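You operate a simulated robot arm through the tools that you are given. There is no shell and no other tool. Be economical: measure what you need, move in short steps, check, and stop when the job is done.

You are at the controls of a simulated robot arm. One attempt, no reset.

JOB
Iron the green napkin at the heat on its care tag.
Fine: switch the red socket on, set the heat dial, wait for the green light, press the creases out, seat the iron on its base, turn dial and socket off.

Only the result counts: the job must be done as asked and must still hold three seconds after the hand-in. Knocking over, shifting, dropping, spilling or breaking anything else fails it. Flat cloth is picked up by pressing the open fingertips on it (5 to 10 N) and closing them slowly along it; thin cloth reads only 2 to 8 mm in the jaws.

ROBOT AND FRAMES
A 7-joint arm with a two-finger parallel gripper, fixed in place. Base frame: the origin is at the foot of the arm, x ahead of it, y to its left, z up; the work surface is at about z = 0.86. Lengths are in m, angles in rad, forces in N, time in s.
With the tool pointing down near the work surface it reaches from about 0.22 to 0.74 m from the base axis. Its first joint turns from -2.897 to 2.897 rad. Payload 1.57 kg.
The TCP is the grasp point between the finger pads, 0.03 m short of the fingertips. In the tool frame z runs along the fingers and y along their closing line. The gripper opens to 0.11 m. The fingers are 0.024 m wide and 0.012 m thick; the gripper's body (0.048 by 0.112 m) begins 0.078 m behind the TCP.
Orientation is told as [roll, pitch, yaw] about the base's x, y, z axes, in that order, counted from this pose: with the fingers straight down and closing along the base's y, the tool's x points along the base's -x, its y along +y and its z along -z.

CONTROLS
- The arm moves only by the tool arm_command. Its argument "motion" is a list of rows, each an object of numbers (a shift or turn left out is 0, a gripper value left out holds the last): "ax", "ay", "az": the turn, a rotation vector about the tool's x, y, z in units of 90 degrees (1.0 is 90 degrees); "tx", "ty", "tz": the shift along the tool's x, y, z in units of 300 mm (1.0 is 300 mm); "jaw": the finger opening in m, from 0 to 0.11. In form: [{"ax": .., "ay": .., "az": .., "tx": .., "ty": .., "tz": .., "jaw": ..}, ...]. A call has 1 to 12 rows; each row is the pose to reach, as a shift and turn from the pose commanded when the call began, along the tool's axes at that moment. A call with a number of a shift or a turn outside -1 to 1 is refused whole. A row lasts 0.2 s, in which the tool goes at most 0.05 m and 0.15 rad; a call with a longer step from one row to the next is refused whole, and so is a gripper value outside its range. Where a pose cannot be reached the arm comes as near as it can. A force on the tool above 90 N (or 10 N above the force at the start of the call, whichever is more), or a blocked arm, ends the call early, and 0.2 s more pass. Each finger travels about 0.045 m/s and halts on what it meets, pressing with about 31 N; the grip force reading is that of the motor and also rises with nothing between the fingers. The clock runs only during rows and for 0.2 s after the last one: add rows that repeat a pose to give the fingers time. The reply holds the time, the measured pose of the TCP, the force on the tool along the base axes, the opening and the grip force, in the units named above and with some noise, and new pictures: "show" is both (left out), scene, wrist or none.
- Cameras (640 x 400 px; columns grow to the right, rows downward): "scene" is fixed at [0.3997, 0.649, 1.516]; the picture's right is [-0.99, -0.10, 0.00], its down [-0.05, 0.47, -0.88] and it looks along [0.09, -0.88, -0.47] (base axes); focal length 318 px, centre (320, 200). "wrist" rides on the gripper at [0.07, 0.016, -0.141] in the tool frame; the picture's right is [-0.23, 0.97, 0.00], its down [-0.86, -0.20, -0.48] and it looks along [-0.47, -0.11, 0.88] (tool axes); focal length 222 px, centre (320, 200). There is no depth. A picture from a camera that has moved, and an enlarged one, comes with that camera's place and axes in the base frame and with its lens.
- raise_lower(by): slides the trunk up (or, below 0, down) by that many m; the arm rides with it, the base frame stays. It gives what a move gives, with no picture.
- enlarge(camera, box): a new picture of the part [left, top, right, bottom] of that camera's present view, enlarged. No time passes.
- job_done(): hands the job in; it is judged then, once.

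Work in short steps. Places have to be worked out from the pictures, the camera data and where the tool is seen: move nearer, look again, correct. Check each grasp and each placing, and mend what went wrong. You have 120 turns and 200 pictures in all, those below and enlarged ones among them. Open the gripper and draw the arm clear of the work before you hand the job in, unless the task says otherwise; then end with one line.

The tools are called after "Emit:" by a JSON object that holds its "op" and its "data". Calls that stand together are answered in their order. arm_command: Moves the arm, as the interface text tells. Its arguments: {"type":"object","properties":{"motion":{"type":"array"},"show":{"type":"string","enum":["both","scene","wrist","none"]}},"required":["motion"]} The other tools are called the same way: raise_lower (by) slides the trunk up or down; enlarge (camera, box) takes an enlarged picture of a part of a camera's view; job_done () hands the job in.

At the start:

```text
t: 0.0
ee_pos: [0.2775, -0.39, 1.2635]
ee_rot: [0.0, -0.001, -0.001]
wrist_force: [-0.8, -0.7, -1.0]
opening: 0.1098
finger_force: 0.1
trunk travel left (down, up): [-0.525, 0.065]
```

scene: 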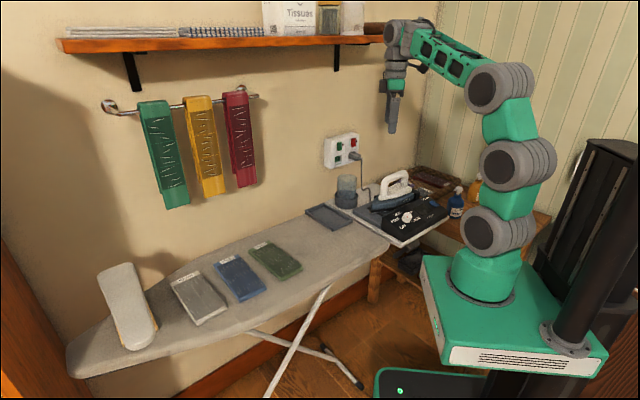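
wrist: 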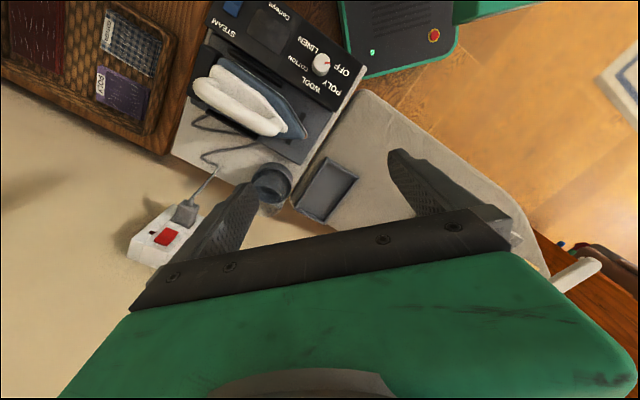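

I see an ironing board with three napkins (grey, blue, green), the iron on its base with a dial, and a wall socket panel. I take enlarged views to read tags and locate things.

Emit:
{"op": "enlarge", "data": {"camera": "scene", "box": [160, 220, 320, 320]}}

Emit:
{"op": "enlarge", "data": {"camera": "scene", "box": [300, 120, 460, 260]}}

Emit:
{"op": "enlarge", "data": {"camera": "wrist", "box": [120, 0, 380, 270]}}

```text
4.00 times, centred on (240, 270) of scene
camera zoom: at [0.3997, 0.649, 1.516], right [-0.99, -0.1, 0.0], down [-0.05, 0.47, -0.88], along [0.09, -0.88, -0.47], focal length 1271 px, centre (640, -80)
```

zoom: 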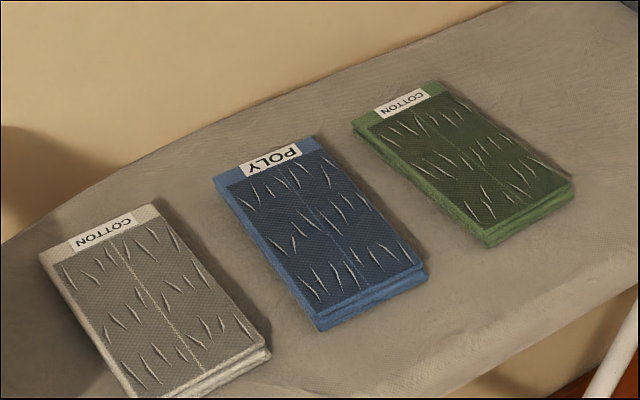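

```text
2.86 times, centred on (380, 190) of scene
camera zoom: at [0.3997, 0.649, 1.516], right [-0.99, -0.1, 0.0], down [-0.05, 0.47, -0.88], along [0.09, -0.88, -0.47], focal length 908 px, centre (149, 229)
```

zoom: 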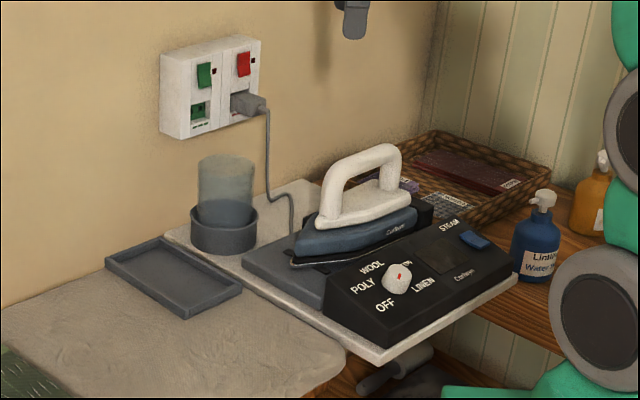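

```text
1.48 times, centred on (250, 135) of wrist
camera zoom: at [0.209, -0.3731, 1.4054], right [0.23, 0.97, 0.0], down [0.86, -0.2, 0.48], along [0.47, -0.11, -0.88], focal length 329 px, centre (424, 296)
```

zoom: 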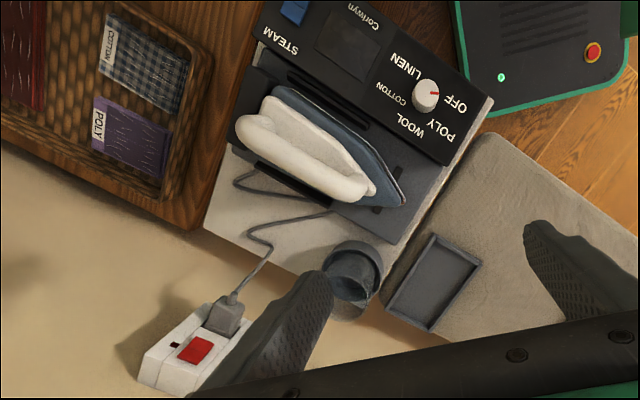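

The green napkin's tag says COTTON. By triangulation: red switch ≈ (0.394, -0.716, 1.075), dial ≈ (0.187, -0.366, 0.92), iron handle ≈ (0.21, -0.52, 1.0), napkin centre ≈ (0.62, -0.14). I turn the tool to point at the wall and close the jaw, stopping well short of the switch.

Emit:
{"op": "arm_command", "data": {"motion": [{"ax": 0.09, "tx": -0.035, "ty": -0.033, "tz": 0.056, "jaw": 0}, {"ax": 0.18, "tx": -0.07, "ty": -0.066, "tz": 0.11}, {"ax": 0.27, "tx": -0.105, "ty": -0.1, "tz": 0.167}, {"ax": 0.36, "tx": -0.14, "ty": -0.133, "tz": 0.22}, {"ax": 0.45, "tx": -0.175, "ty": -0.167, "tz": 0.28}, {"ax": 0.54, "tx": -0.21, "ty": -0.2, "tz": 0.334}, {"ax": 0.63, "tx": -0.245, "ty": -0.233, "tz": 0.39}, {"ax": 0.72, "tx": -0.28, "ty": -0.267, "tz": 0.445}, {"ax": 0.81, "tx": -0.315, "ty": -0.3, "tz": 0.5}, {"ax": 0.9, "tx": -0.35, "ty": -0.333, "tz": 0.556}, {"ax": 0.98, "tx": -0.388, "ty": -0.367, "tz": 0.612}, {"ax": 1.0, "tx": -0.388, "ty": -0.367, "tz": 0.612}]}}

```text
t: 2.0
ee_pos: [0.4374, -0.5136, 1.261]
ee_rot: [-0.73, 0.021, 0.017]
wrist_force: [15.4, -31.3, -24.8]
opening: 0.0001
finger_force: 21.4
out of reach, approached as far as the arm can: row 3, 4, 5, 6, 7, 8, 9
trunk travel left (down, up): [-0.525, 0.065]
stopped in row 9: the force on the tool passed its limit (the readings are from after the stop); the commanded pose is now the measured one
camera wrist: at [0.3696, -0.4083, 1.3569], right [0.2, 0.73, -0.65], down [0.86, 0.18, 0.47], along [0.47, -0.66, -0.59], focal length 222 px, centre (320, 200)
```

scene: 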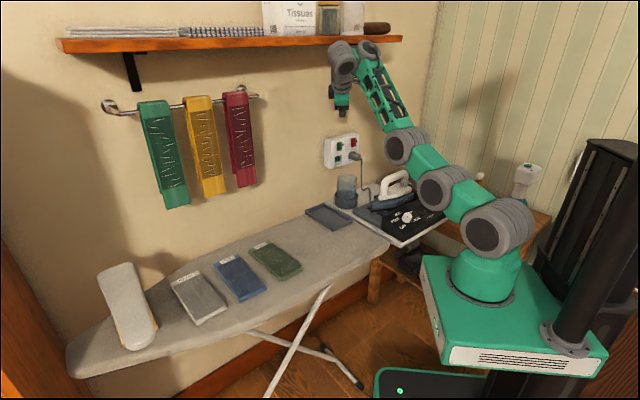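
wrist: 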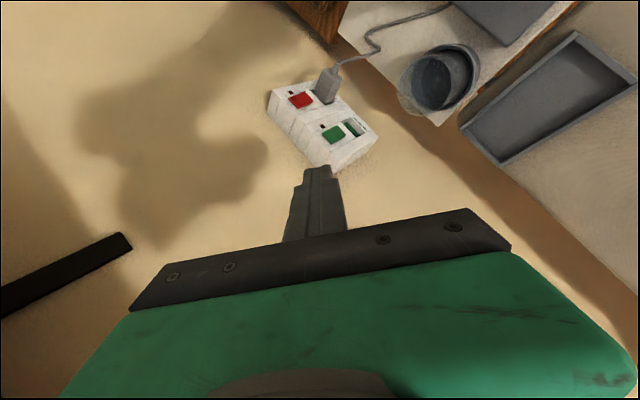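

The arm stalled at 42° tilt: it could not straighten the wrist and touched a force limit (possibly near the shelf). I back off from the wall and look, keeping the tilt of about 42°, which may be enough to press a rocker.

Emit:
{"op": "arm_command", "data": {"motion": [{"tx": 0.05, "ty": 0.1, "tz": 0}, {"tx": 0.1, "ty": 0.2, "tz": 0}, {"tx": 0.145, "ty": 0.292, "tz": 0.007}, {"tx": 0.145, "ty": 0.292, "tz": 0.007}]}}

Emit:
{"op": "enlarge", "data": {"camera": "scene", "box": [240, 0, 480, 150]}}

```text
t: 3.0
ee_pos: [0.4375, -0.5138, 1.2591]
ee_rot: [-0.726, 0.022, 0.016]
wrist_force: [20.2, -40.5, -47.4]
opening: 0.0001
finger_force: 21.0
out of reach, approached as far as the arm can: row 1, 2, 3, 4
trunk travel left (down, up): [-0.525, 0.065]
camera wrist: at [0.3695, -0.4086, 1.3566], right [0.2, 0.73, -0.65], down [0.86, 0.18, 0.47], along [0.46, -0.66, -0.59], focal length 222 px, centre (320, 200)
```

scene: 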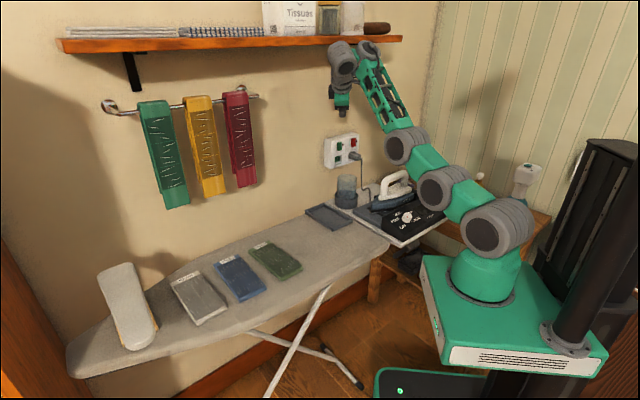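
wrist: 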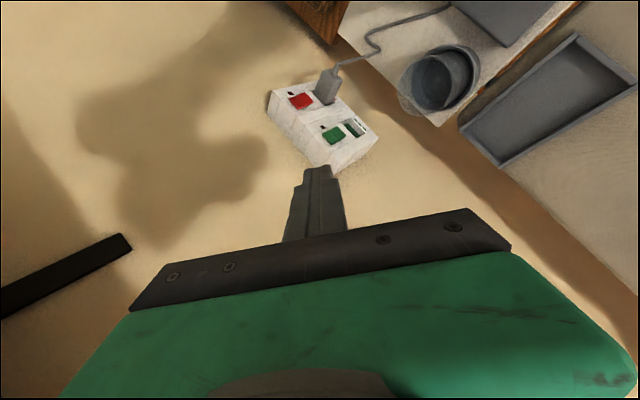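

```text
2.67 times, centred on (360, 75) of scene
camera zoom: at [0.3997, 0.649, 1.516], right [-0.99, -0.1, 0.0], down [-0.05, 0.47, -0.88], along [0.09, -0.88, -0.47], focal length 847 px, centre (213, 533)
```

zoom: 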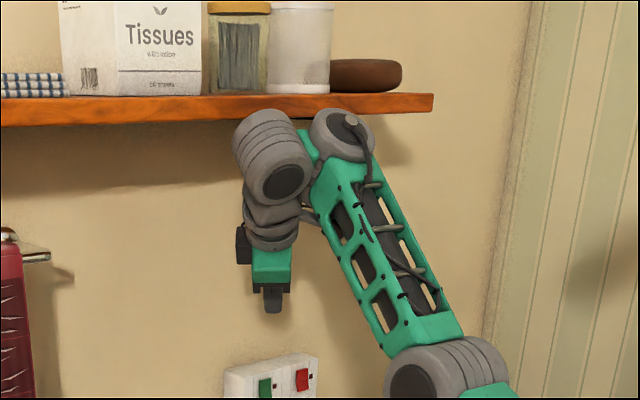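

The wrist is against the shelf edge and local moves don't free it. Sliding the trunk down moves the whole arm rigidly away from the shelf.

Emit:
{"op": "raise_lower", "data": {"by": -0.06}}

```text
t: 4.0
ee_pos: [0.4372, -0.5136, 1.2009]
ee_rot: [-0.727, 0.025, 0.015]
wrist_force: [20.0, -43.5, -45.3]
opening: 0.0002
finger_force: 20.9
trunk travel left (down, up): [-0.465, 0.125]
```

The force persists, so it's probably a joint limit. I reverse toward the original pose and orientation.

Emit:
{"op": "arm_command", "data": {"motion": [{"ax": -0.08, "tx": 0.05, "ty": 0.03, "tz": -0.03}, {"ax": -0.16, "tx": 0.1, "ty": 0.06, "tz": -0.06}, {"ax": -0.24, "tx": 0.18, "ty": 0.1, "tz": -0.1}, {"ax": -0.32, "tx": 0.26, "ty": 0.15, "tz": -0.15}, {"ax": -0.4, "tx": 0.34, "ty": 0.2, "tz": -0.2}, {"ax": -0.46, "tx": 0.42, "ty": 0.25, "tz": -0.23}, {"ax": -0.46, "tx": 0.5, "ty": 0.3, "tz": -0.27}, {"ax": -0.46, "tx": 0.5, "ty": 0.3, "tz": -0.27}]}}

```text
t: 5.8
ee_pos: [0.284, -0.3962, 1.2015]
ee_rot: [-0.005, 0.021, 0.015]
wrist_force: [-0.2, 0.5, 0.5]
opening: 0.0
finger_force: 21.5
trunk travel left (down, up): [-0.465, 0.125]
camera wrist: at [0.2194, -0.38, 1.344], right [0.21, 0.98, -0.01], down [0.87, -0.18, 0.46], along [0.45, -0.11, -0.89], focal length 222 px, centre (320, 200)
```

scene: 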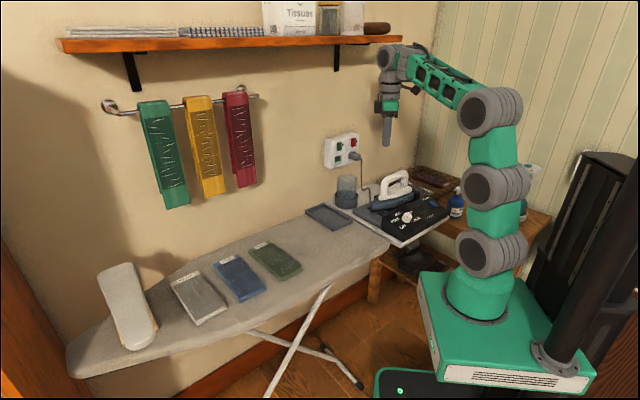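
wrist: 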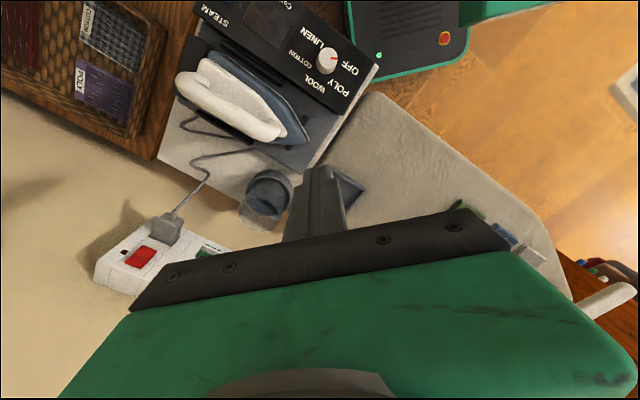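

Free again. I now try tilting in the arm's radial plane (toward the switch) at a farther, lower pose, in small increments to learn the wrist's limits.

Emit:
{"op": "arm_command", "data": {"motion": [{"tx": -0.02, "ty": -0.12, "tz": 0.09}, {"tx": -0.04, "ty": -0.24, "tz": 0.18}, {"tx": -0.053, "ty": -0.3, "tz": 0.25}, {"ax": 0.07, "ay": -0.04, "tx": -0.053, "ty": -0.333, "tz": 0.27}, {"ax": 0.14, "ay": -0.08, "tx": -0.053, "ty": -0.333, "tz": 0.27}, {"ax": 0.21, "ay": -0.12, "tx": -0.053, "ty": -0.333, "tz": 0.27}, {"ax": 0.28, "ay": -0.155, "tx": -0.053, "ty": -0.333, "tz": 0.27}, {"ax": 0.35, "ay": -0.19, "tx": -0.053, "ty": -0.333, "tz": 0.27}, {"ax": 0.42, "ay": -0.23, "tx": -0.053, "ty": -0.333, "tz": 0.27}]}}

```text
t: 7.8
ee_pos: [0.3325, -0.5934, 1.2484]
ee_rot: [-0.671, -0.303, 0.135]
wrist_force: [0.1, 0.0, 2.4]
opening: 0.0
finger_force: 21.6
out of reach, approached as far as the arm can: row 6, 7, 8, 9
trunk travel left (down, up): [-0.465, 0.125]
camera wrist: at [0.2238, -0.5071, 1.3242], right [0.29, 0.81, -0.51], down [0.64, 0.23, 0.73], along [0.71, -0.54, -0.45], focal length 222 px, centre (320, 200)
```

scene: 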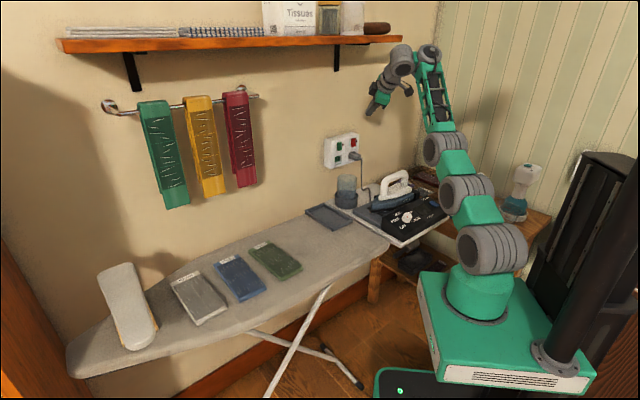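
wrist: 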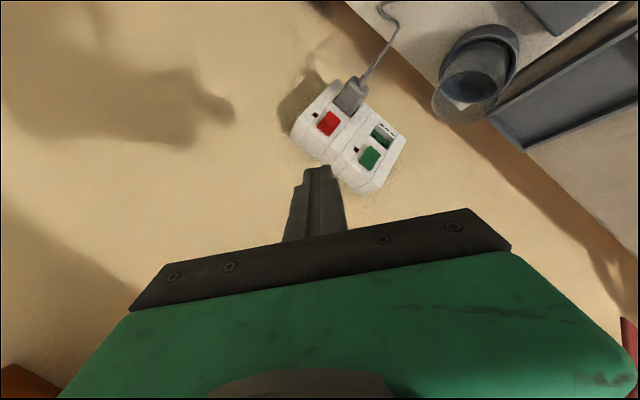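

The wrist cannot straighten past about 40° tilt, but that is enough to press with the tip, and the trunk can supply height. Triangulating again gives the red rocker at ≈(0.394, -0.711, 1.078). I look closely at its shape.

Emit:
{"op": "enlarge", "data": {"camera": "wrist", "box": [280, 70, 420, 200]}}

Emit:
{"op": "enlarge", "data": {"camera": "scene", "box": [315, 125, 375, 170]}}

```text
3.08 times, centred on (350, 135) of wrist
camera zoom: at [0.2238, -0.5071, 1.3242], right [0.29, 0.81, -0.51], down [0.64, 0.23, 0.73], along [0.71, -0.54, -0.45], focal length 684 px, centre (228, 400)
```

zoom: 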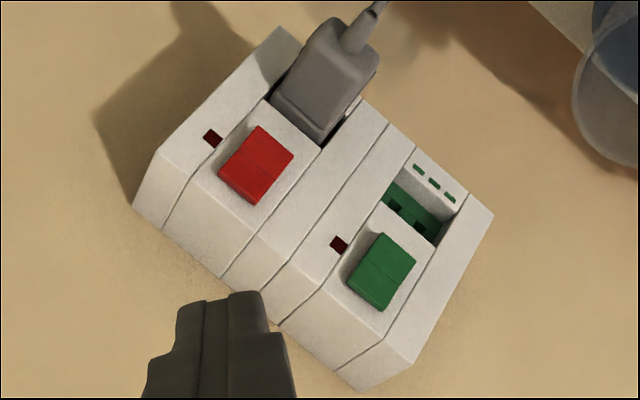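

```text
8.89 times, centred on (345, 148) of scene
camera zoom: at [0.3997, 0.649, 1.516], right [-0.99, -0.1, 0.0], down [-0.05, 0.47, -0.88], along [0.09, -0.88, -0.47], focal length 2825 px, centre (98, 667)
```

zoom: 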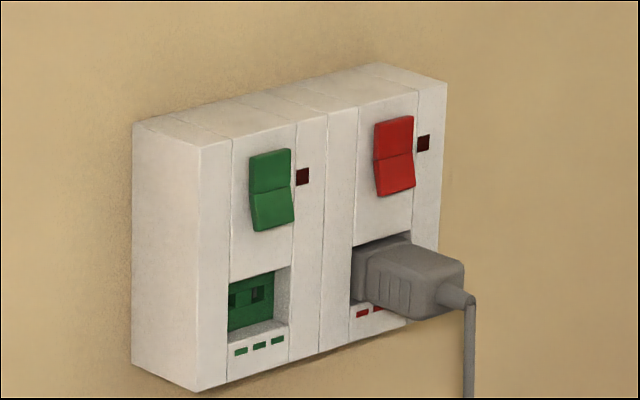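

The rocker is V-shaped with its lower half apparently standing proud (off), lamp dark. Lowering the trunk brings the tip down to switch height with the same arm posture.

Emit:
{"op": "raise_lower", "data": {"by": -0.165}}

Emit:
{"op": "enlarge", "data": {"camera": "scene", "box": [280, 60, 580, 300]}}

```text
t: 9.6
ee_pos: [0.332, -0.6001, 1.0671]
ee_rot: [-0.65, -0.301, 0.127]
wrist_force: [0.0, -0.8, 0.1]
opening: 0.0
finger_force: 21.3
trunk travel left (down, up): [-0.3, 0.29]
```

```text
1.67 times, centred on (430, 180) of scene
camera zoom: at [0.3997, 0.649, 1.516], right [-0.99, -0.1, 0.0], down [-0.05, 0.47, -0.88], along [0.09, -0.88, -0.47], focal length 530 px, centre (137, 233)
```

zoom: 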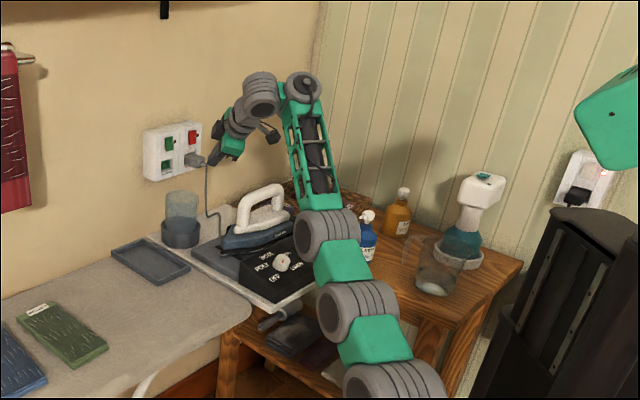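

All clear. I move to just in front of the lower half of the red rocker.

Emit:
{"op": "arm_command", "data": {"motion": [{"tx": -0.039, "ty": -0.043, "tz": 0.034}, {"tx": -0.078, "ty": -0.087, "tz": 0.069}, {"tx": -0.117, "ty": -0.13, "tz": 0.103}, {"tx": -0.156, "ty": -0.174, "tz": 0.138}, {"tx": -0.156, "ty": -0.174, "tz": 0.138}]}}

Emit:
{"op": "enlarge", "data": {"camera": "scene", "box": [315, 110, 415, 180]}}

Emit:
{"op": "enlarge", "data": {"camera": "wrist", "box": [250, 60, 430, 220]}}

```text
t: 10.8
ee_pos: [0.3884, -0.6603, 1.0778]
ee_rot: [-0.649, -0.3, 0.129]
wrist_force: [-0.6, 0.2, 0.1]
opening: 0.0
finger_force: 21.3
trunk travel left (down, up): [-0.3, 0.29]
camera wrist: at [0.28, -0.5739, 1.1567], right [0.29, 0.82, -0.5], down [0.65, 0.21, 0.73], along [0.71, -0.53, -0.47], focal length 222 px, centre (320, 200)
```

scene: 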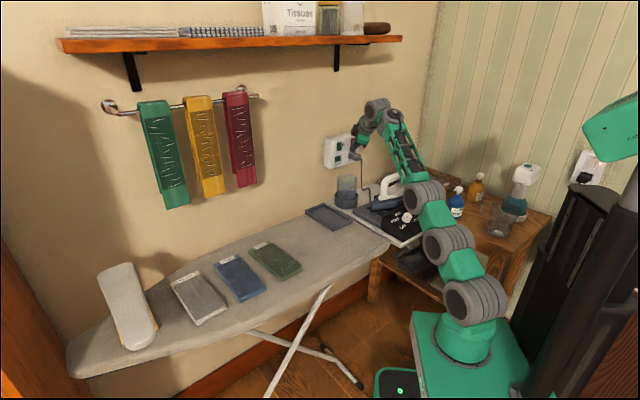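
wrist: 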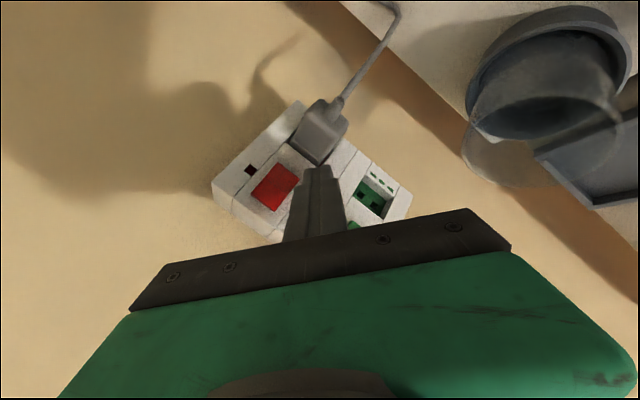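

```text
5.71 times, centred on (365, 145) of scene
camera zoom: at [0.3997, 0.649, 1.516], right [-0.99, -0.1, 0.0], down [-0.05, 0.47, -0.88], along [0.09, -0.88, -0.47], focal length 1816 px, centre (63, 514)
```

zoom: 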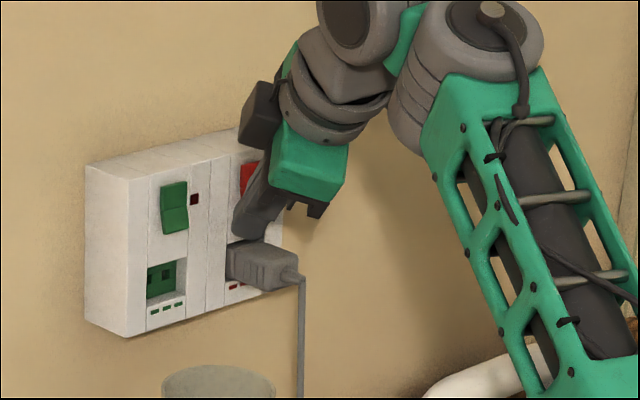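

```text
2.50 times, centred on (340, 140) of wrist
camera zoom: at [0.28, -0.5739, 1.1567], right [0.29, 0.82, -0.5], down [0.65, 0.21, 0.73], along [0.71, -0.53, -0.47], focal length 555 px, centre (270, 350)
```

zoom: 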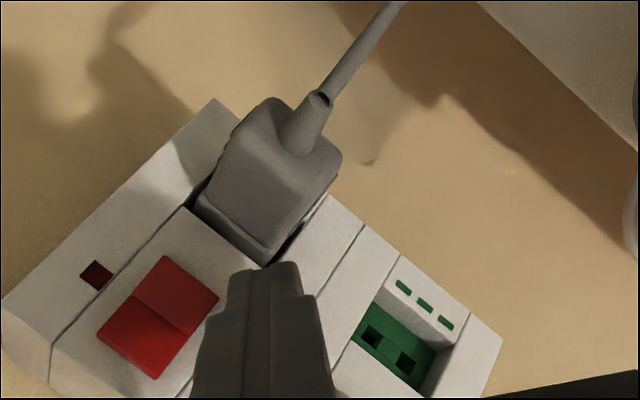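

The tip is in front of the lower half, about 18 mm short. I push in toward the wall by 25 mm, slightly toward -x.

Emit:
{"op": "arm_command", "data": {"motion": [{"tx": 0.012, "ty": -0.025, "tz": 0.012}, {"tx": 0.02, "ty": -0.05, "tz": 0.024}, {"tx": 0.024, "ty": -0.074, "tz": 0.036}]}}

Emit:
{"op": "enlarge", "data": {"camera": "wrist", "box": [200, 60, 430, 240]}}

```text
t: 11.6
ee_pos: [0.3706, -0.6693, 1.0736]
ee_rot: [-0.652, -0.297, 0.126]
wrist_force: [0.2, -0.1, -0.3]
opening: 0.0
finger_force: 20.9
out of reach, approached as far as the arm can: row 1, 2, 3
trunk travel left (down, up): [-0.3, 0.29]
camera wrist: at [0.2635, -0.5834, 1.152], right [0.29, 0.82, -0.5], down [0.65, 0.22, 0.73], along [0.71, -0.53, -0.47], focal length 222 px, centre (320, 200)
```

scene: 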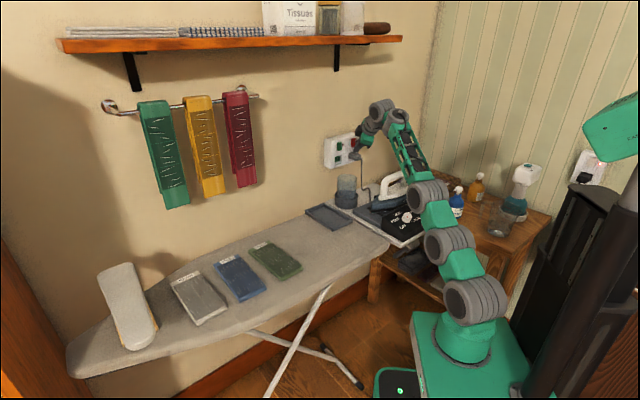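
wrist: 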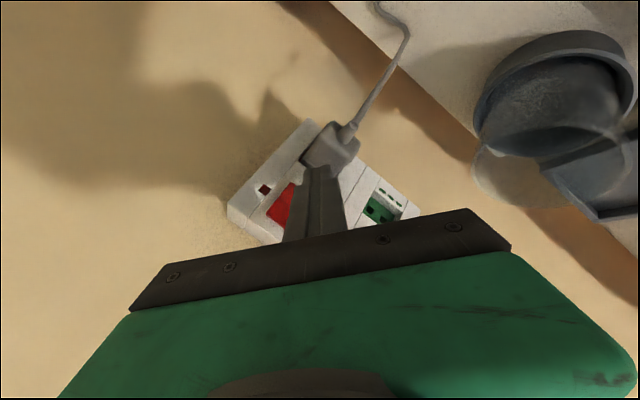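

```text
2.22 times, centred on (315, 150) of wrist
camera zoom: at [0.2635, -0.5834, 1.152], right [0.29, 0.82, -0.5], down [0.65, 0.22, 0.73], along [0.71, -0.53, -0.47], focal length 494 px, centre (331, 311)
```

zoom: 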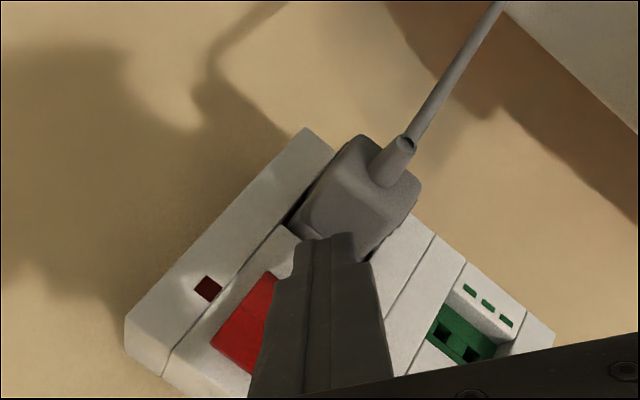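

The arm is at its reach with this tilt. I back off slightly and reduce the tilt to ~0.5 rad, which lets it extend further.

Emit:
{"op": "arm_command", "data": {"motion": [{"tx": -0.03, "ty": 0.022, "tz": -0.061}, {"ax": -0.065, "ay": 0.035, "tx": -0.06, "ty": 0.022, "tz": -0.061}, {"ax": -0.13, "ay": 0.07, "tx": -0.073, "ty": 0.022, "tz": -0.061}, {"ax": -0.13, "ay": 0.07, "tx": -0.073, "ty": 0.022, "tz": -0.061}], "show": "wrist"}}

Emit:
{"op": "enlarge", "data": {"camera": "scene", "box": [315, 110, 415, 180]}}

```text
t: 12.6
ee_pos: [0.3668, -0.6055, 1.0538]
ee_rot: [-0.432, -0.205, 0.074]
wrist_force: [0.0, -0.5, 0.0]
opening: 0.0
finger_force: 21.2
out of reach, approached as far as the arm can: row 2, 3, 4
trunk travel left (down, up): [-0.3, 0.29]
camera wrist: at [0.2701, -0.5379, 1.16], right [0.24, 0.9, -0.35], down [0.73, 0.07, 0.68], along [0.64, -0.42, -0.64], focal length 222 px, centre (320, 200)
```

wrist: 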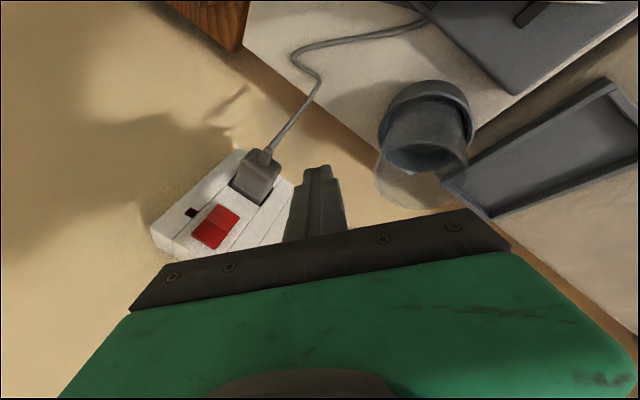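

```text
5.71 times, centred on (365, 145) of scene
camera zoom: at [0.3997, 0.649, 1.516], right [-0.99, -0.1, 0.0], down [-0.05, 0.47, -0.88], along [0.09, -0.88, -0.47], focal length 1816 px, centre (63, 514)
```

zoom: 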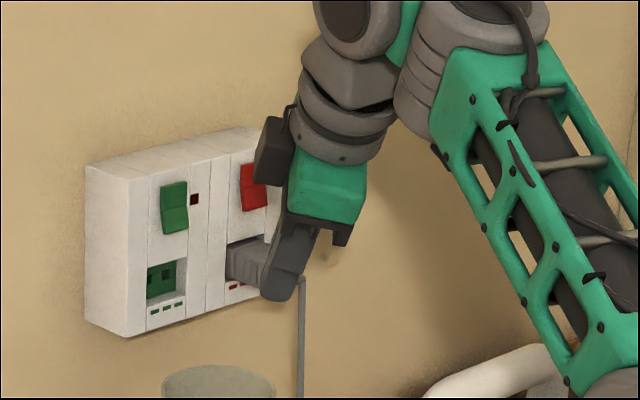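

The constraint isn't obvious; with less tilt the TCP ended ~5 cm short and low. I'll raise the trunk a bit and test a pure outward move with this tilt.

Emit:
{"op": "raise_lower", "data": {"by": 0.05}}

Emit:
{"op": "arm_command", "data": {"motion": [{"ty": -0.02, "tz": 0.01}], "show": "scene"}}

```text
t: 13.6
ee_pos: [0.366, -0.6057, 1.105]
ee_rot: [-0.431, -0.206, 0.069]
wrist_force: [0.2, -0.2, -0.1]
opening: 0.0002
finger_force: 20.9
trunk travel left (down, up): [-0.35, 0.24]
```

```text
t: 14.0
ee_pos: [0.365, -0.6132, 1.1075]
ee_rot: [-0.436, -0.195, 0.065]
wrist_force: [-0.2, -0.1, 0.4]
opening: 0.0
finger_force: 21.2
trunk travel left (down, up): [-0.35, 0.24]
```

scene: 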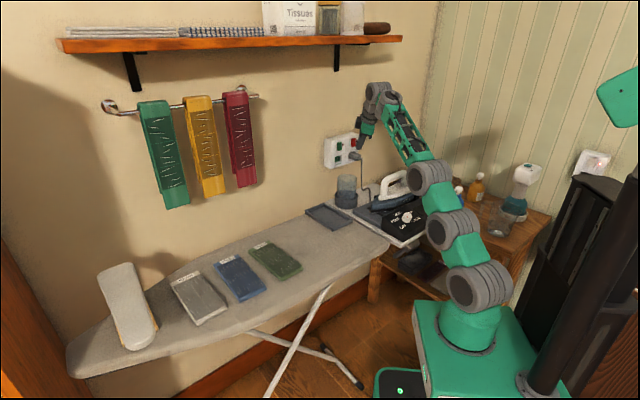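

That tracked properly. Now the rest of the approach to just in front of the rocker's lower half.

Emit:
{"op": "arm_command", "data": {"motion": [{"tx": -0.01, "ty": -0.033, "tz": 0.037}, {"tx": -0.02, "ty": -0.066, "tz": 0.075}, {"tx": -0.03, "ty": -0.1, "tz": 0.112}, {"tx": -0.039, "ty": -0.133, "tz": 0.149}], "show": "wrist"}}

Emit:
{"op": "enlarge", "data": {"camera": "scene", "box": [315, 110, 415, 180]}}

```text
t: 15.0
ee_pos: [0.3814, -0.6232, 1.0808]
ee_rot: [-0.432, -0.207, 0.071]
wrist_force: [0.5, 1.0, 0.1]
opening: 0.0001
finger_force: 21.3
out of reach, approached as far as the arm can: row 1, 2, 3, 4
trunk travel left (down, up): [-0.35, 0.24]
camera wrist: at [0.2832, -0.556, 1.1862], right [0.24, 0.9, -0.35], down [0.73, 0.07, 0.68], along [0.64, -0.42, -0.64], focal length 222 px, centre (320, 200)
```

wrist: 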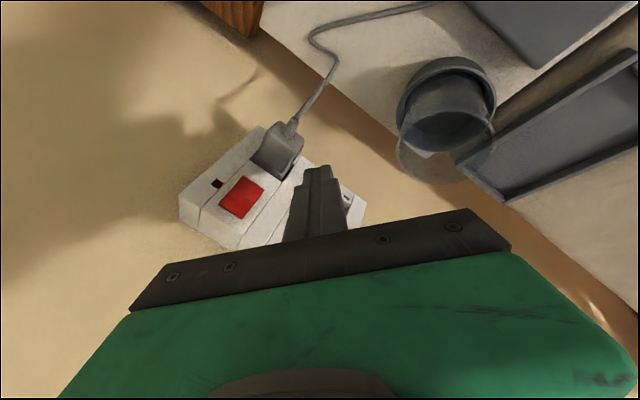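

```text
5.71 times, centred on (365, 145) of scene
camera zoom: at [0.3997, 0.649, 1.516], right [-0.99, -0.1, 0.0], down [-0.05, 0.47, -0.88], along [0.09, -0.88, -0.47], focal length 1816 px, centre (63, 514)
```

zoom: 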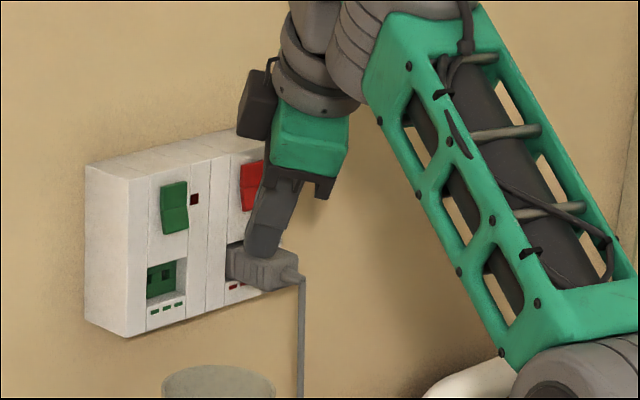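

The data fit an arm-length limit (shoulder–wrist ≈0.745 m) rather than a wrist limit: the trunk is too low. I raise it in stages, and bring the arm down and outward.

Emit:
{"op": "raise_lower", "data": {"by": 0.07}}

Emit:
{"op": "arm_command", "data": {"motion": [{"ty": 0.033, "tz": 0.07}, {"ty": 0.065, "tz": 0.14}, {"ty": 0.09, "tz": 0.2}], "show": "none"}}

```text
t: 16.0
ee_pos: [0.3796, -0.6233, 1.1509]
ee_rot: [-0.431, -0.207, 0.069]
wrist_force: [-0.7, -1.0, 0.0]
opening: 0.0
finger_force: 21.3
trunk travel left (down, up): [-0.42, 0.17]
```

```text
t: 16.8
ee_pos: [0.3904, -0.6244, 1.0838]
ee_rot: [-0.432, -0.207, 0.069]
wrist_force: [0.2, 0.2, -0.4]
opening: 0.0002
finger_force: 21.8
trunk travel left (down, up): [-0.42, 0.17]
```

That works with no limit hit. One more stage up, then compensate down again.

Emit:
{"op": "raise_lower", "data": {"by": 0.07}}

Emit:
{"op": "arm_command", "data": {"motion": [{"ty": 0.033, "tz": 0.07, "tx": 0.01}, {"ty": 0.065, "tz": 0.14, "tx": 0.02}, {"ty": 0.085, "tz": 0.19, "tx": 0.03}], "show": "wrist"}}

```text
t: 17.9
ee_pos: [0.3924, -0.6231, 1.1526]
ee_rot: [-0.432, -0.206, 0.071]
wrist_force: [-0.1, -0.2, -0.1]
opening: 0.0001
finger_force: 21.2
trunk travel left (down, up): [-0.49, 0.1]
```

```text
t: 18.7
ee_pos: [0.3957, -0.6237, 1.0921]
ee_rot: [-0.43, -0.206, 0.071]
wrist_force: [0.3, 0.2, -0.6]
opening: 0.0
finger_force: 20.7
trunk travel left (down, up): [-0.49, 0.1]
camera wrist: at [0.2985, -0.5567, 1.1972], right [0.24, 0.9, -0.35], down [0.73, 0.07, 0.68], along [0.64, -0.42, -0.64], focal length 222 px, centre (320, 200)
```

wrist: 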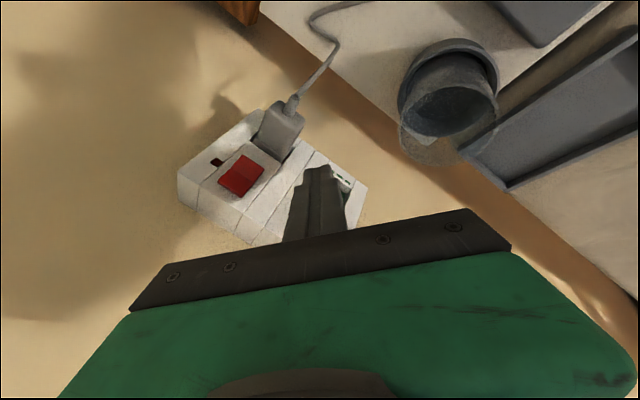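

Now move to just in front of the rocker.

Emit:
{"op": "arm_command", "data": {"motion": [{"tx": 0.025, "ty": -0.05, "tz": 0.02}, {"tx": 0.051, "ty": -0.09, "tz": 0.04}, {"tx": 0.051, "ty": -0.129, "tz": 0.06}, {"tx": 0.051, "ty": -0.129, "tz": 0.06}], "show": "wrist"}}

Emit:
{"op": "enlarge", "data": {"camera": "scene", "box": [315, 110, 415, 180]}}

```text
t: 19.7
ee_pos: [0.3794, -0.6523, 1.0887]
ee_rot: [-0.429, -0.197, 0.066]
wrist_force: [1.2, 0.0, 0.4]
opening: 0.0002
finger_force: 21.3
out of reach, approached as far as the arm can: row 2, 3, 4
trunk travel left (down, up): [-0.49, 0.1]
camera wrist: at [0.2838, -0.5847, 1.1951], right [0.24, 0.9, -0.35], down [0.73, 0.07, 0.68], along [0.63, -0.42, -0.65], focal length 222 px, centre (320, 200)
```

wrist: 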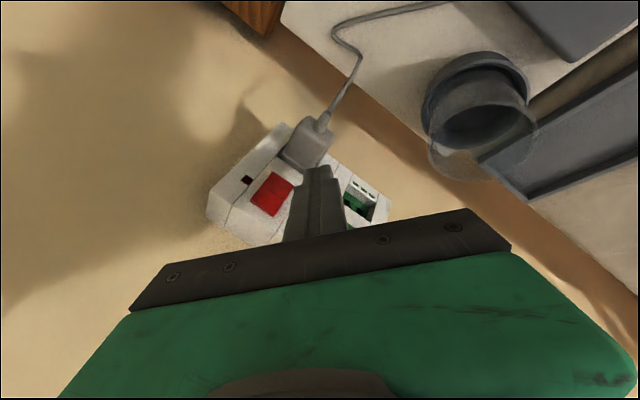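

```text
5.71 times, centred on (365, 145) of scene
camera zoom: at [0.3997, 0.649, 1.516], right [-0.99, -0.1, 0.0], down [-0.05, 0.47, -0.88], along [0.09, -0.88, -0.47], focal length 1816 px, centre (63, 514)
```

zoom: 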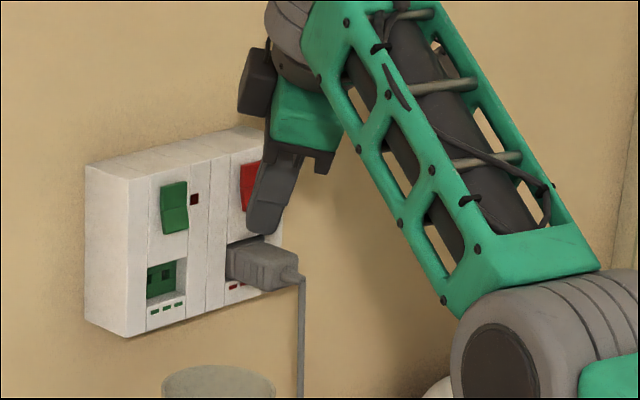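

Better: 3 cm further. More tilt shortens the needed arm reach, so I tilt back to ~0.73 rad here with the higher trunk.

Emit:
{"op": "arm_command", "data": {"motion": [{"ty": 0.05, "tz": -0.03}, {"ax": 0.08, "ay": -0.043, "ty": 0.05, "tz": -0.03}, {"ax": 0.16, "ay": -0.087, "ty": 0.05, "tz": -0.03}, {"ax": 0.16, "ay": -0.087, "ty": 0.05, "tz": -0.03}], "show": "wrist"}}

```text
t: 20.7
ee_pos: [0.3961, -0.6316, 1.1244]
ee_rot: [-0.52, -0.218, 0.066]
wrist_force: [0.5, 1.4, 0.0]
opening: 0.0
finger_force: 21.5
out of reach, approached as far as the arm can: row 2, 3, 4
trunk travel left (down, up): [-0.49, 0.1]
camera wrist: at [0.2985, -0.554, 1.2227], right [0.27, 0.86, -0.42], down [0.72, 0.11, 0.69], along [0.64, -0.49, -0.59], focal length 222 px, centre (320, 200)
```

wrist: 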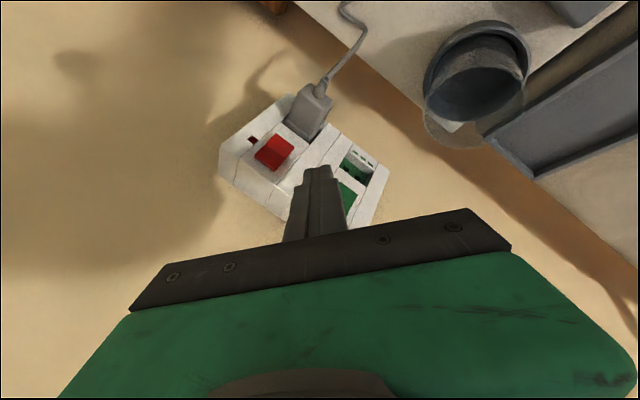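

Both length and wrist limits meet here. But opening the gripper moves one finger 55 mm toward the wall, which gives the missing reach. I back off, reduce the tilt a little and open the jaw fully.

Emit:
{"op": "arm_command", "data": {"motion": [{"tx": 0.01, "ty": 0.06, "tz": -0.037}, {"tx": 0.02, "ty": 0.12, "tz": -0.074, "ax": -0.04, "ay": 0.02}, {"tx": 0.02, "ty": 0.12, "tz": -0.074, "ax": -0.075, "ay": 0.04, "jaw": 0.11}, {"tx": 0.02, "ty": 0.12, "tz": -0.074, "ax": -0.075, "ay": 0.04}, {"tx": 0.02, "ty": 0.12, "tz": -0.074, "ax": -0.075, "ay": 0.04}, {"tx": 0.02, "ty": 0.12, "tz": -0.074, "ax": -0.075, "ay": 0.04}, {"tx": 0.02, "ty": 0.12, "tz": -0.074, "ax": -0.075, "ay": 0.04}, {"tx": 0.02, "ty": 0.12, "tz": -0.074, "ax": -0.075, "ay": 0.04}, {"tx": 0.02, "ty": 0.12, "tz": -0.074, "ax": -0.075, "ay": 0.04}], "show": "wrist"}}

Emit:
{"op": "enlarge", "data": {"camera": "scene", "box": [315, 100, 415, 180]}}

```text
t: 22.7
ee_pos: [0.386, -0.5901, 1.1242]
ee_rot: [-0.397, -0.159, 0.038]
wrist_force: [0.3, 0.2, 0.1]
opening: 0.1103
finger_force: 0.0
trunk travel left (down, up): [-0.49, 0.1]
camera wrist: at [0.295, -0.5241, 1.2358], right [0.25, 0.91, -0.33], down [0.76, 0.03, 0.65], along [0.6, -0.42, -0.68], focal length 222 px, centre (320, 200)
```

wrist: 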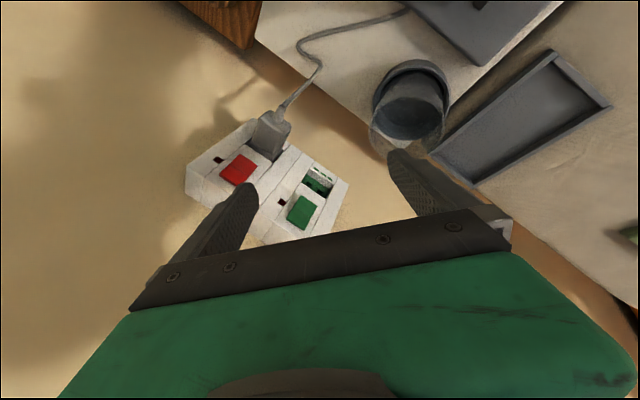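

```text
5.00 times, centred on (365, 140) of scene
camera zoom: at [0.3997, 0.649, 1.516], right [-0.99, -0.1, 0.0], down [-0.05, 0.47, -0.88], along [0.09, -0.88, -0.47], focal length 1589 px, centre (95, 500)
```

zoom: 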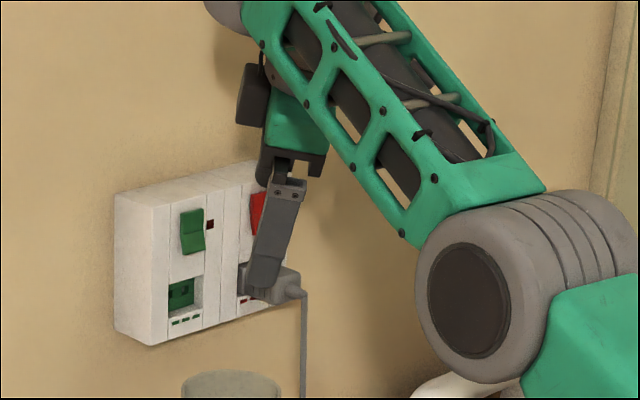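

Pose exact. Before going in, I check where the glass beneath the socket is relative to the rear finger.

Emit:
{"op": "enlarge", "data": {"camera": "wrist", "box": [330, 30, 490, 200]}}

Emit:
{"op": "enlarge", "data": {"camera": "scene", "box": [315, 150, 395, 220]}}

```text
2.35 times, centred on (410, 115) of wrist
camera zoom: at [0.295, -0.5241, 1.2358], right [0.25, 0.91, -0.33], down [0.76, 0.03, 0.65], along [0.6, -0.42, -0.68], focal length 523 px, centre (108, 400)
```

zoom: 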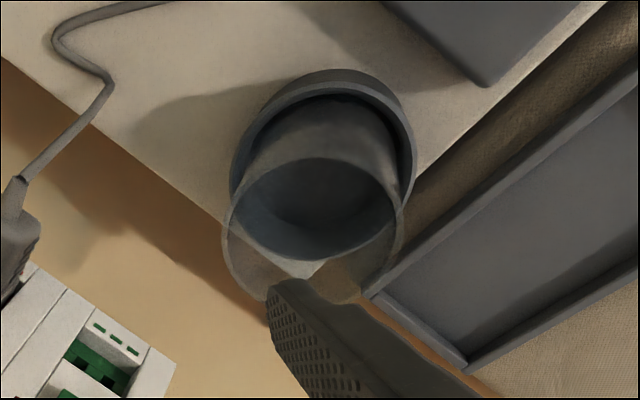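

```text
5.71 times, centred on (355, 185) of scene
camera zoom: at [0.3997, 0.649, 1.516], right [-0.99, -0.1, 0.0], down [-0.05, 0.47, -0.88], along [0.09, -0.88, -0.47], focal length 1816 px, centre (120, 286)
```

zoom: 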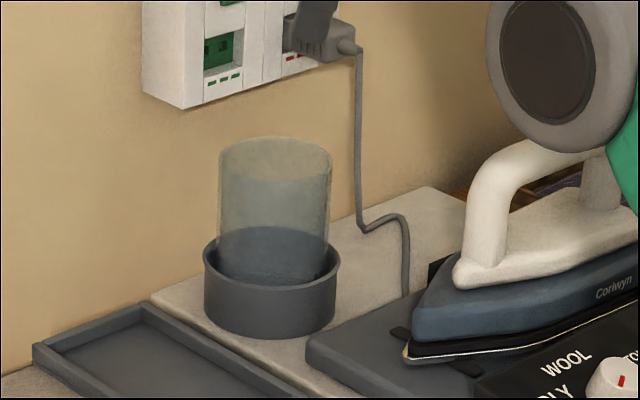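

The glass rim tops out at about z = 0.985, so the rear finger (bottom ≈1.016 at the press) clears it. I descend to just in front of the rocker.

Emit:
{"op": "arm_command", "data": {"motion": [{"tx": 0.006, "tz": 0.05}, {"tx": 0.012, "tz": 0.1}, {"tx": 0.018, "tz": 0.15}, {"tx": 0.023, "tz": 0.197}, {"tx": 0.023, "tz": 0.197}], "show": "wrist"}}

Emit:
{"op": "enlarge", "data": {"camera": "scene", "box": [315, 110, 395, 170]}}

```text
t: 23.9
ee_pos: [0.3899, -0.6131, 1.0716]
ee_rot: [-0.396, -0.159, 0.039]
wrist_force: [-0.2, -0.4, 0.2]
opening: 0.1099
finger_force: 0.1
trunk travel left (down, up): [-0.49, 0.1]
camera wrist: at [0.2986, -0.5464, 1.182], right [0.25, 0.91, -0.33], down [0.76, 0.03, 0.65], along [0.6, -0.42, -0.68], focal length 222 px, centre (320, 200)
```

wrist: 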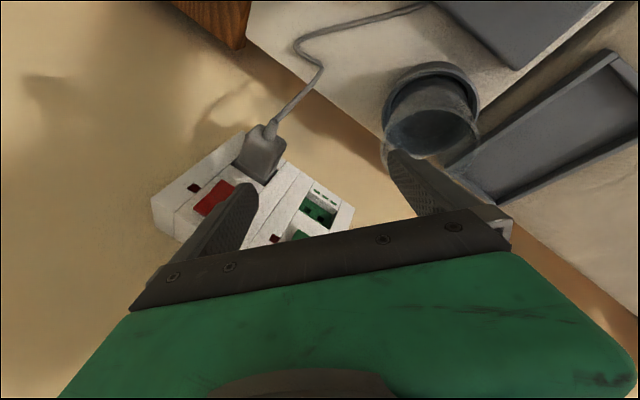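

```text
6.67 times, centred on (355, 140) of scene
camera zoom: at [0.3997, 0.649, 1.516], right [-0.99, -0.1, 0.0], down [-0.05, 0.47, -0.88], along [0.09, -0.88, -0.47], focal length 2119 px, centre (87, 600)
```

zoom: 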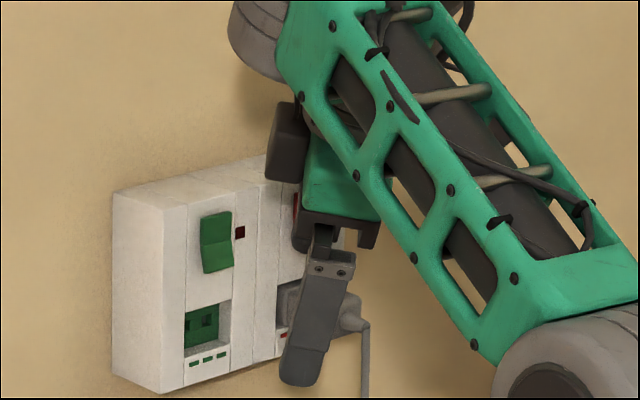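

Calibration matches well (predicted rocker pixel (216,200), seen there). I push straight toward the wall by 3 cm.

Emit:
{"op": "arm_command", "data": {"motion": [{"ty": -0.031, "tz": 0.013, "tx": 0.001}, {"ty": -0.062, "tz": 0.026, "tx": 0.003}, {"ty": -0.0923, "tz": 0.0384, "tx": 0.004}], "show": "wrist"}}

Emit:
{"op": "enlarge", "data": {"camera": "wrist", "box": [130, 110, 350, 270]}}

```text
t: 24.7
ee_pos: [0.39, -0.6365, 1.0745]
ee_rot: [-0.398, -0.163, 0.042]
wrist_force: [-5.1, 40.8, 7.0]
opening: 0.0789
finger_force: 0.1
trunk travel left (down, up): [-0.49, 0.1]
camera wrist: at [0.2982, -0.5712, 1.1862], right [0.25, 0.91, -0.34], down [0.76, 0.03, 0.65], along [0.6, -0.42, -0.68], focal length 222 px, centre (320, 200)
```

wrist: 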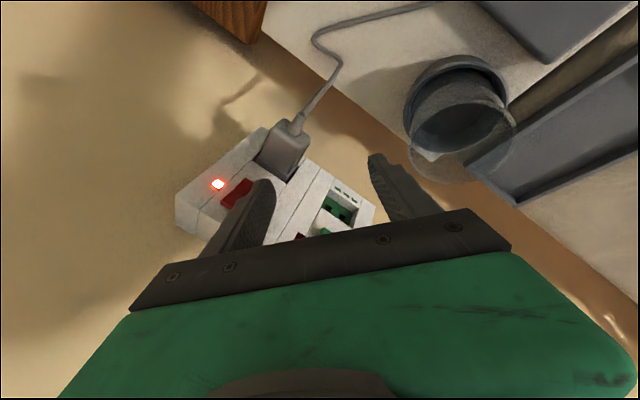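

```text
2.50 times, centred on (240, 190) of wrist
camera zoom: at [0.2982, -0.5712, 1.1862], right [0.25, 0.91, -0.34], down [0.76, 0.03, 0.65], along [0.6, -0.42, -0.68], focal length 555 px, centre (520, 225)
```

zoom: 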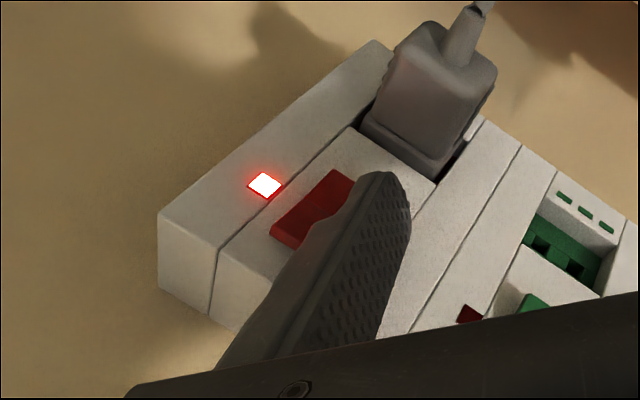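

The red socket lamp is lit. I back away from the wall and rise.

Emit:
{"op": "arm_command", "data": {"motion": [{"ty": 0.06, "tz": -0.03}, {"ty": 0.13, "tz": -0.08}, {"ty": 0.18, "tz": -0.2}, {"ty": 0.2, "tz": -0.3, "ax": -0.05, "ay": 0.02}, {"ty": 0.25, "tz": -0.35, "ax": -0.12, "ay": 0.05}, {"ty": 0.3, "tz": -0.4, "ax": -0.2, "ay": 0.08}, {"ty": 0.35, "tz": -0.4, "ax": -0.26, "ay": 0.1}]}}

```text
t: 26.3
ee_pos: [0.3725, -0.4986, 1.1397]
ee_rot: [0.017, -0.003, 0.008]
wrist_force: [0.2, -0.7, -0.4]
opening: 0.11
finger_force: 0.0
out of reach, approached as far as the arm can: row 3, 4, 6
trunk travel left (down, up): [-0.49, 0.1]
camera wrist: at [0.3018, -0.4846, 1.2806], right [0.22, 0.98, 0.02], down [0.85, -0.2, 0.48], along [0.47, -0.09, -0.88], focal length 222 px, centre (320, 200)
```

scene: 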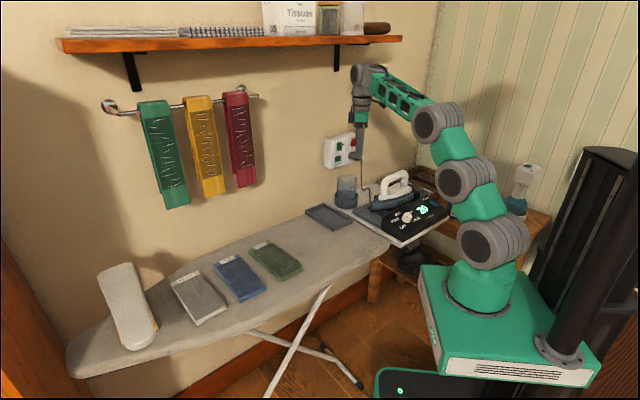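
wrist: 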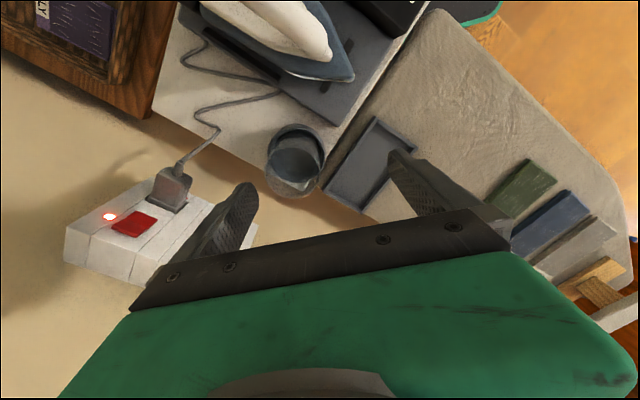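

The console shows "20". I move over toward the dial, staying high, then lower the trunk.

Emit:
{"op": "arm_command", "data": {"motion": [{"tx": 0.06, "ty": 0.04, "tz": -0.1}, {"tx": 0.15, "ty": 0.11, "tz": -0.18}, {"tx": 0.26, "ty": 0.19, "tz": -0.22}, {"tx": 0.37, "ty": 0.27, "tz": -0.22}, {"tx": 0.48, "ty": 0.35, "tz": -0.22}, {"tx": 0.6, "ty": 0.42, "tz": -0.22}, {"tx": 0.6, "ty": 0.42, "tz": -0.22}]}}

Emit:
{"op": "raise_lower", "data": {"by": -0.12}}

```text
t: 27.9
ee_pos: [0.1894, -0.3771, 1.2027]
ee_rot: [0.017, -0.006, 0.009]
wrist_force: [-0.8, -0.2, 0.3]
opening: 0.1099
finger_force: 0.1
trunk travel left (down, up): [-0.49, 0.1]
camera wrist: at [0.1191, -0.3635, 1.3452], right [0.22, 0.98, 0.02], down [0.85, -0.2, 0.48], along [0.47, -0.09, -0.88], focal length 222 px, centre (320, 200)
```

scene: 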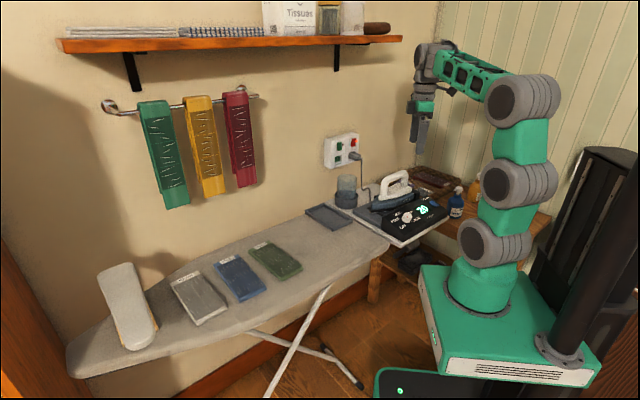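
wrist: 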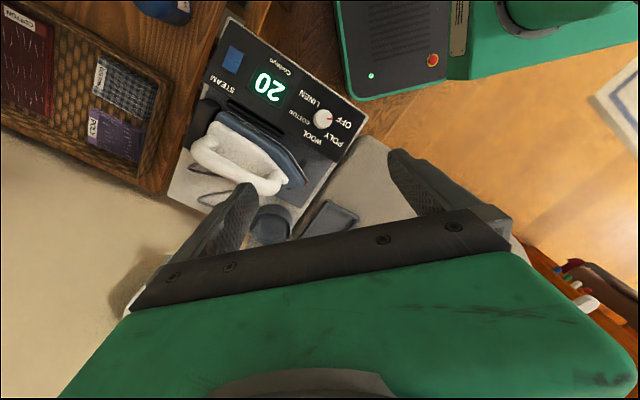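

```text
t: 29.4
ee_pos: [0.1894, -0.3773, 1.0839]
ee_rot: [0.016, -0.006, 0.009]
wrist_force: [-0.2, -0.4, 0.0]
opening: 0.1102
finger_force: 0.0
trunk travel left (down, up): [-0.37, 0.22]
```

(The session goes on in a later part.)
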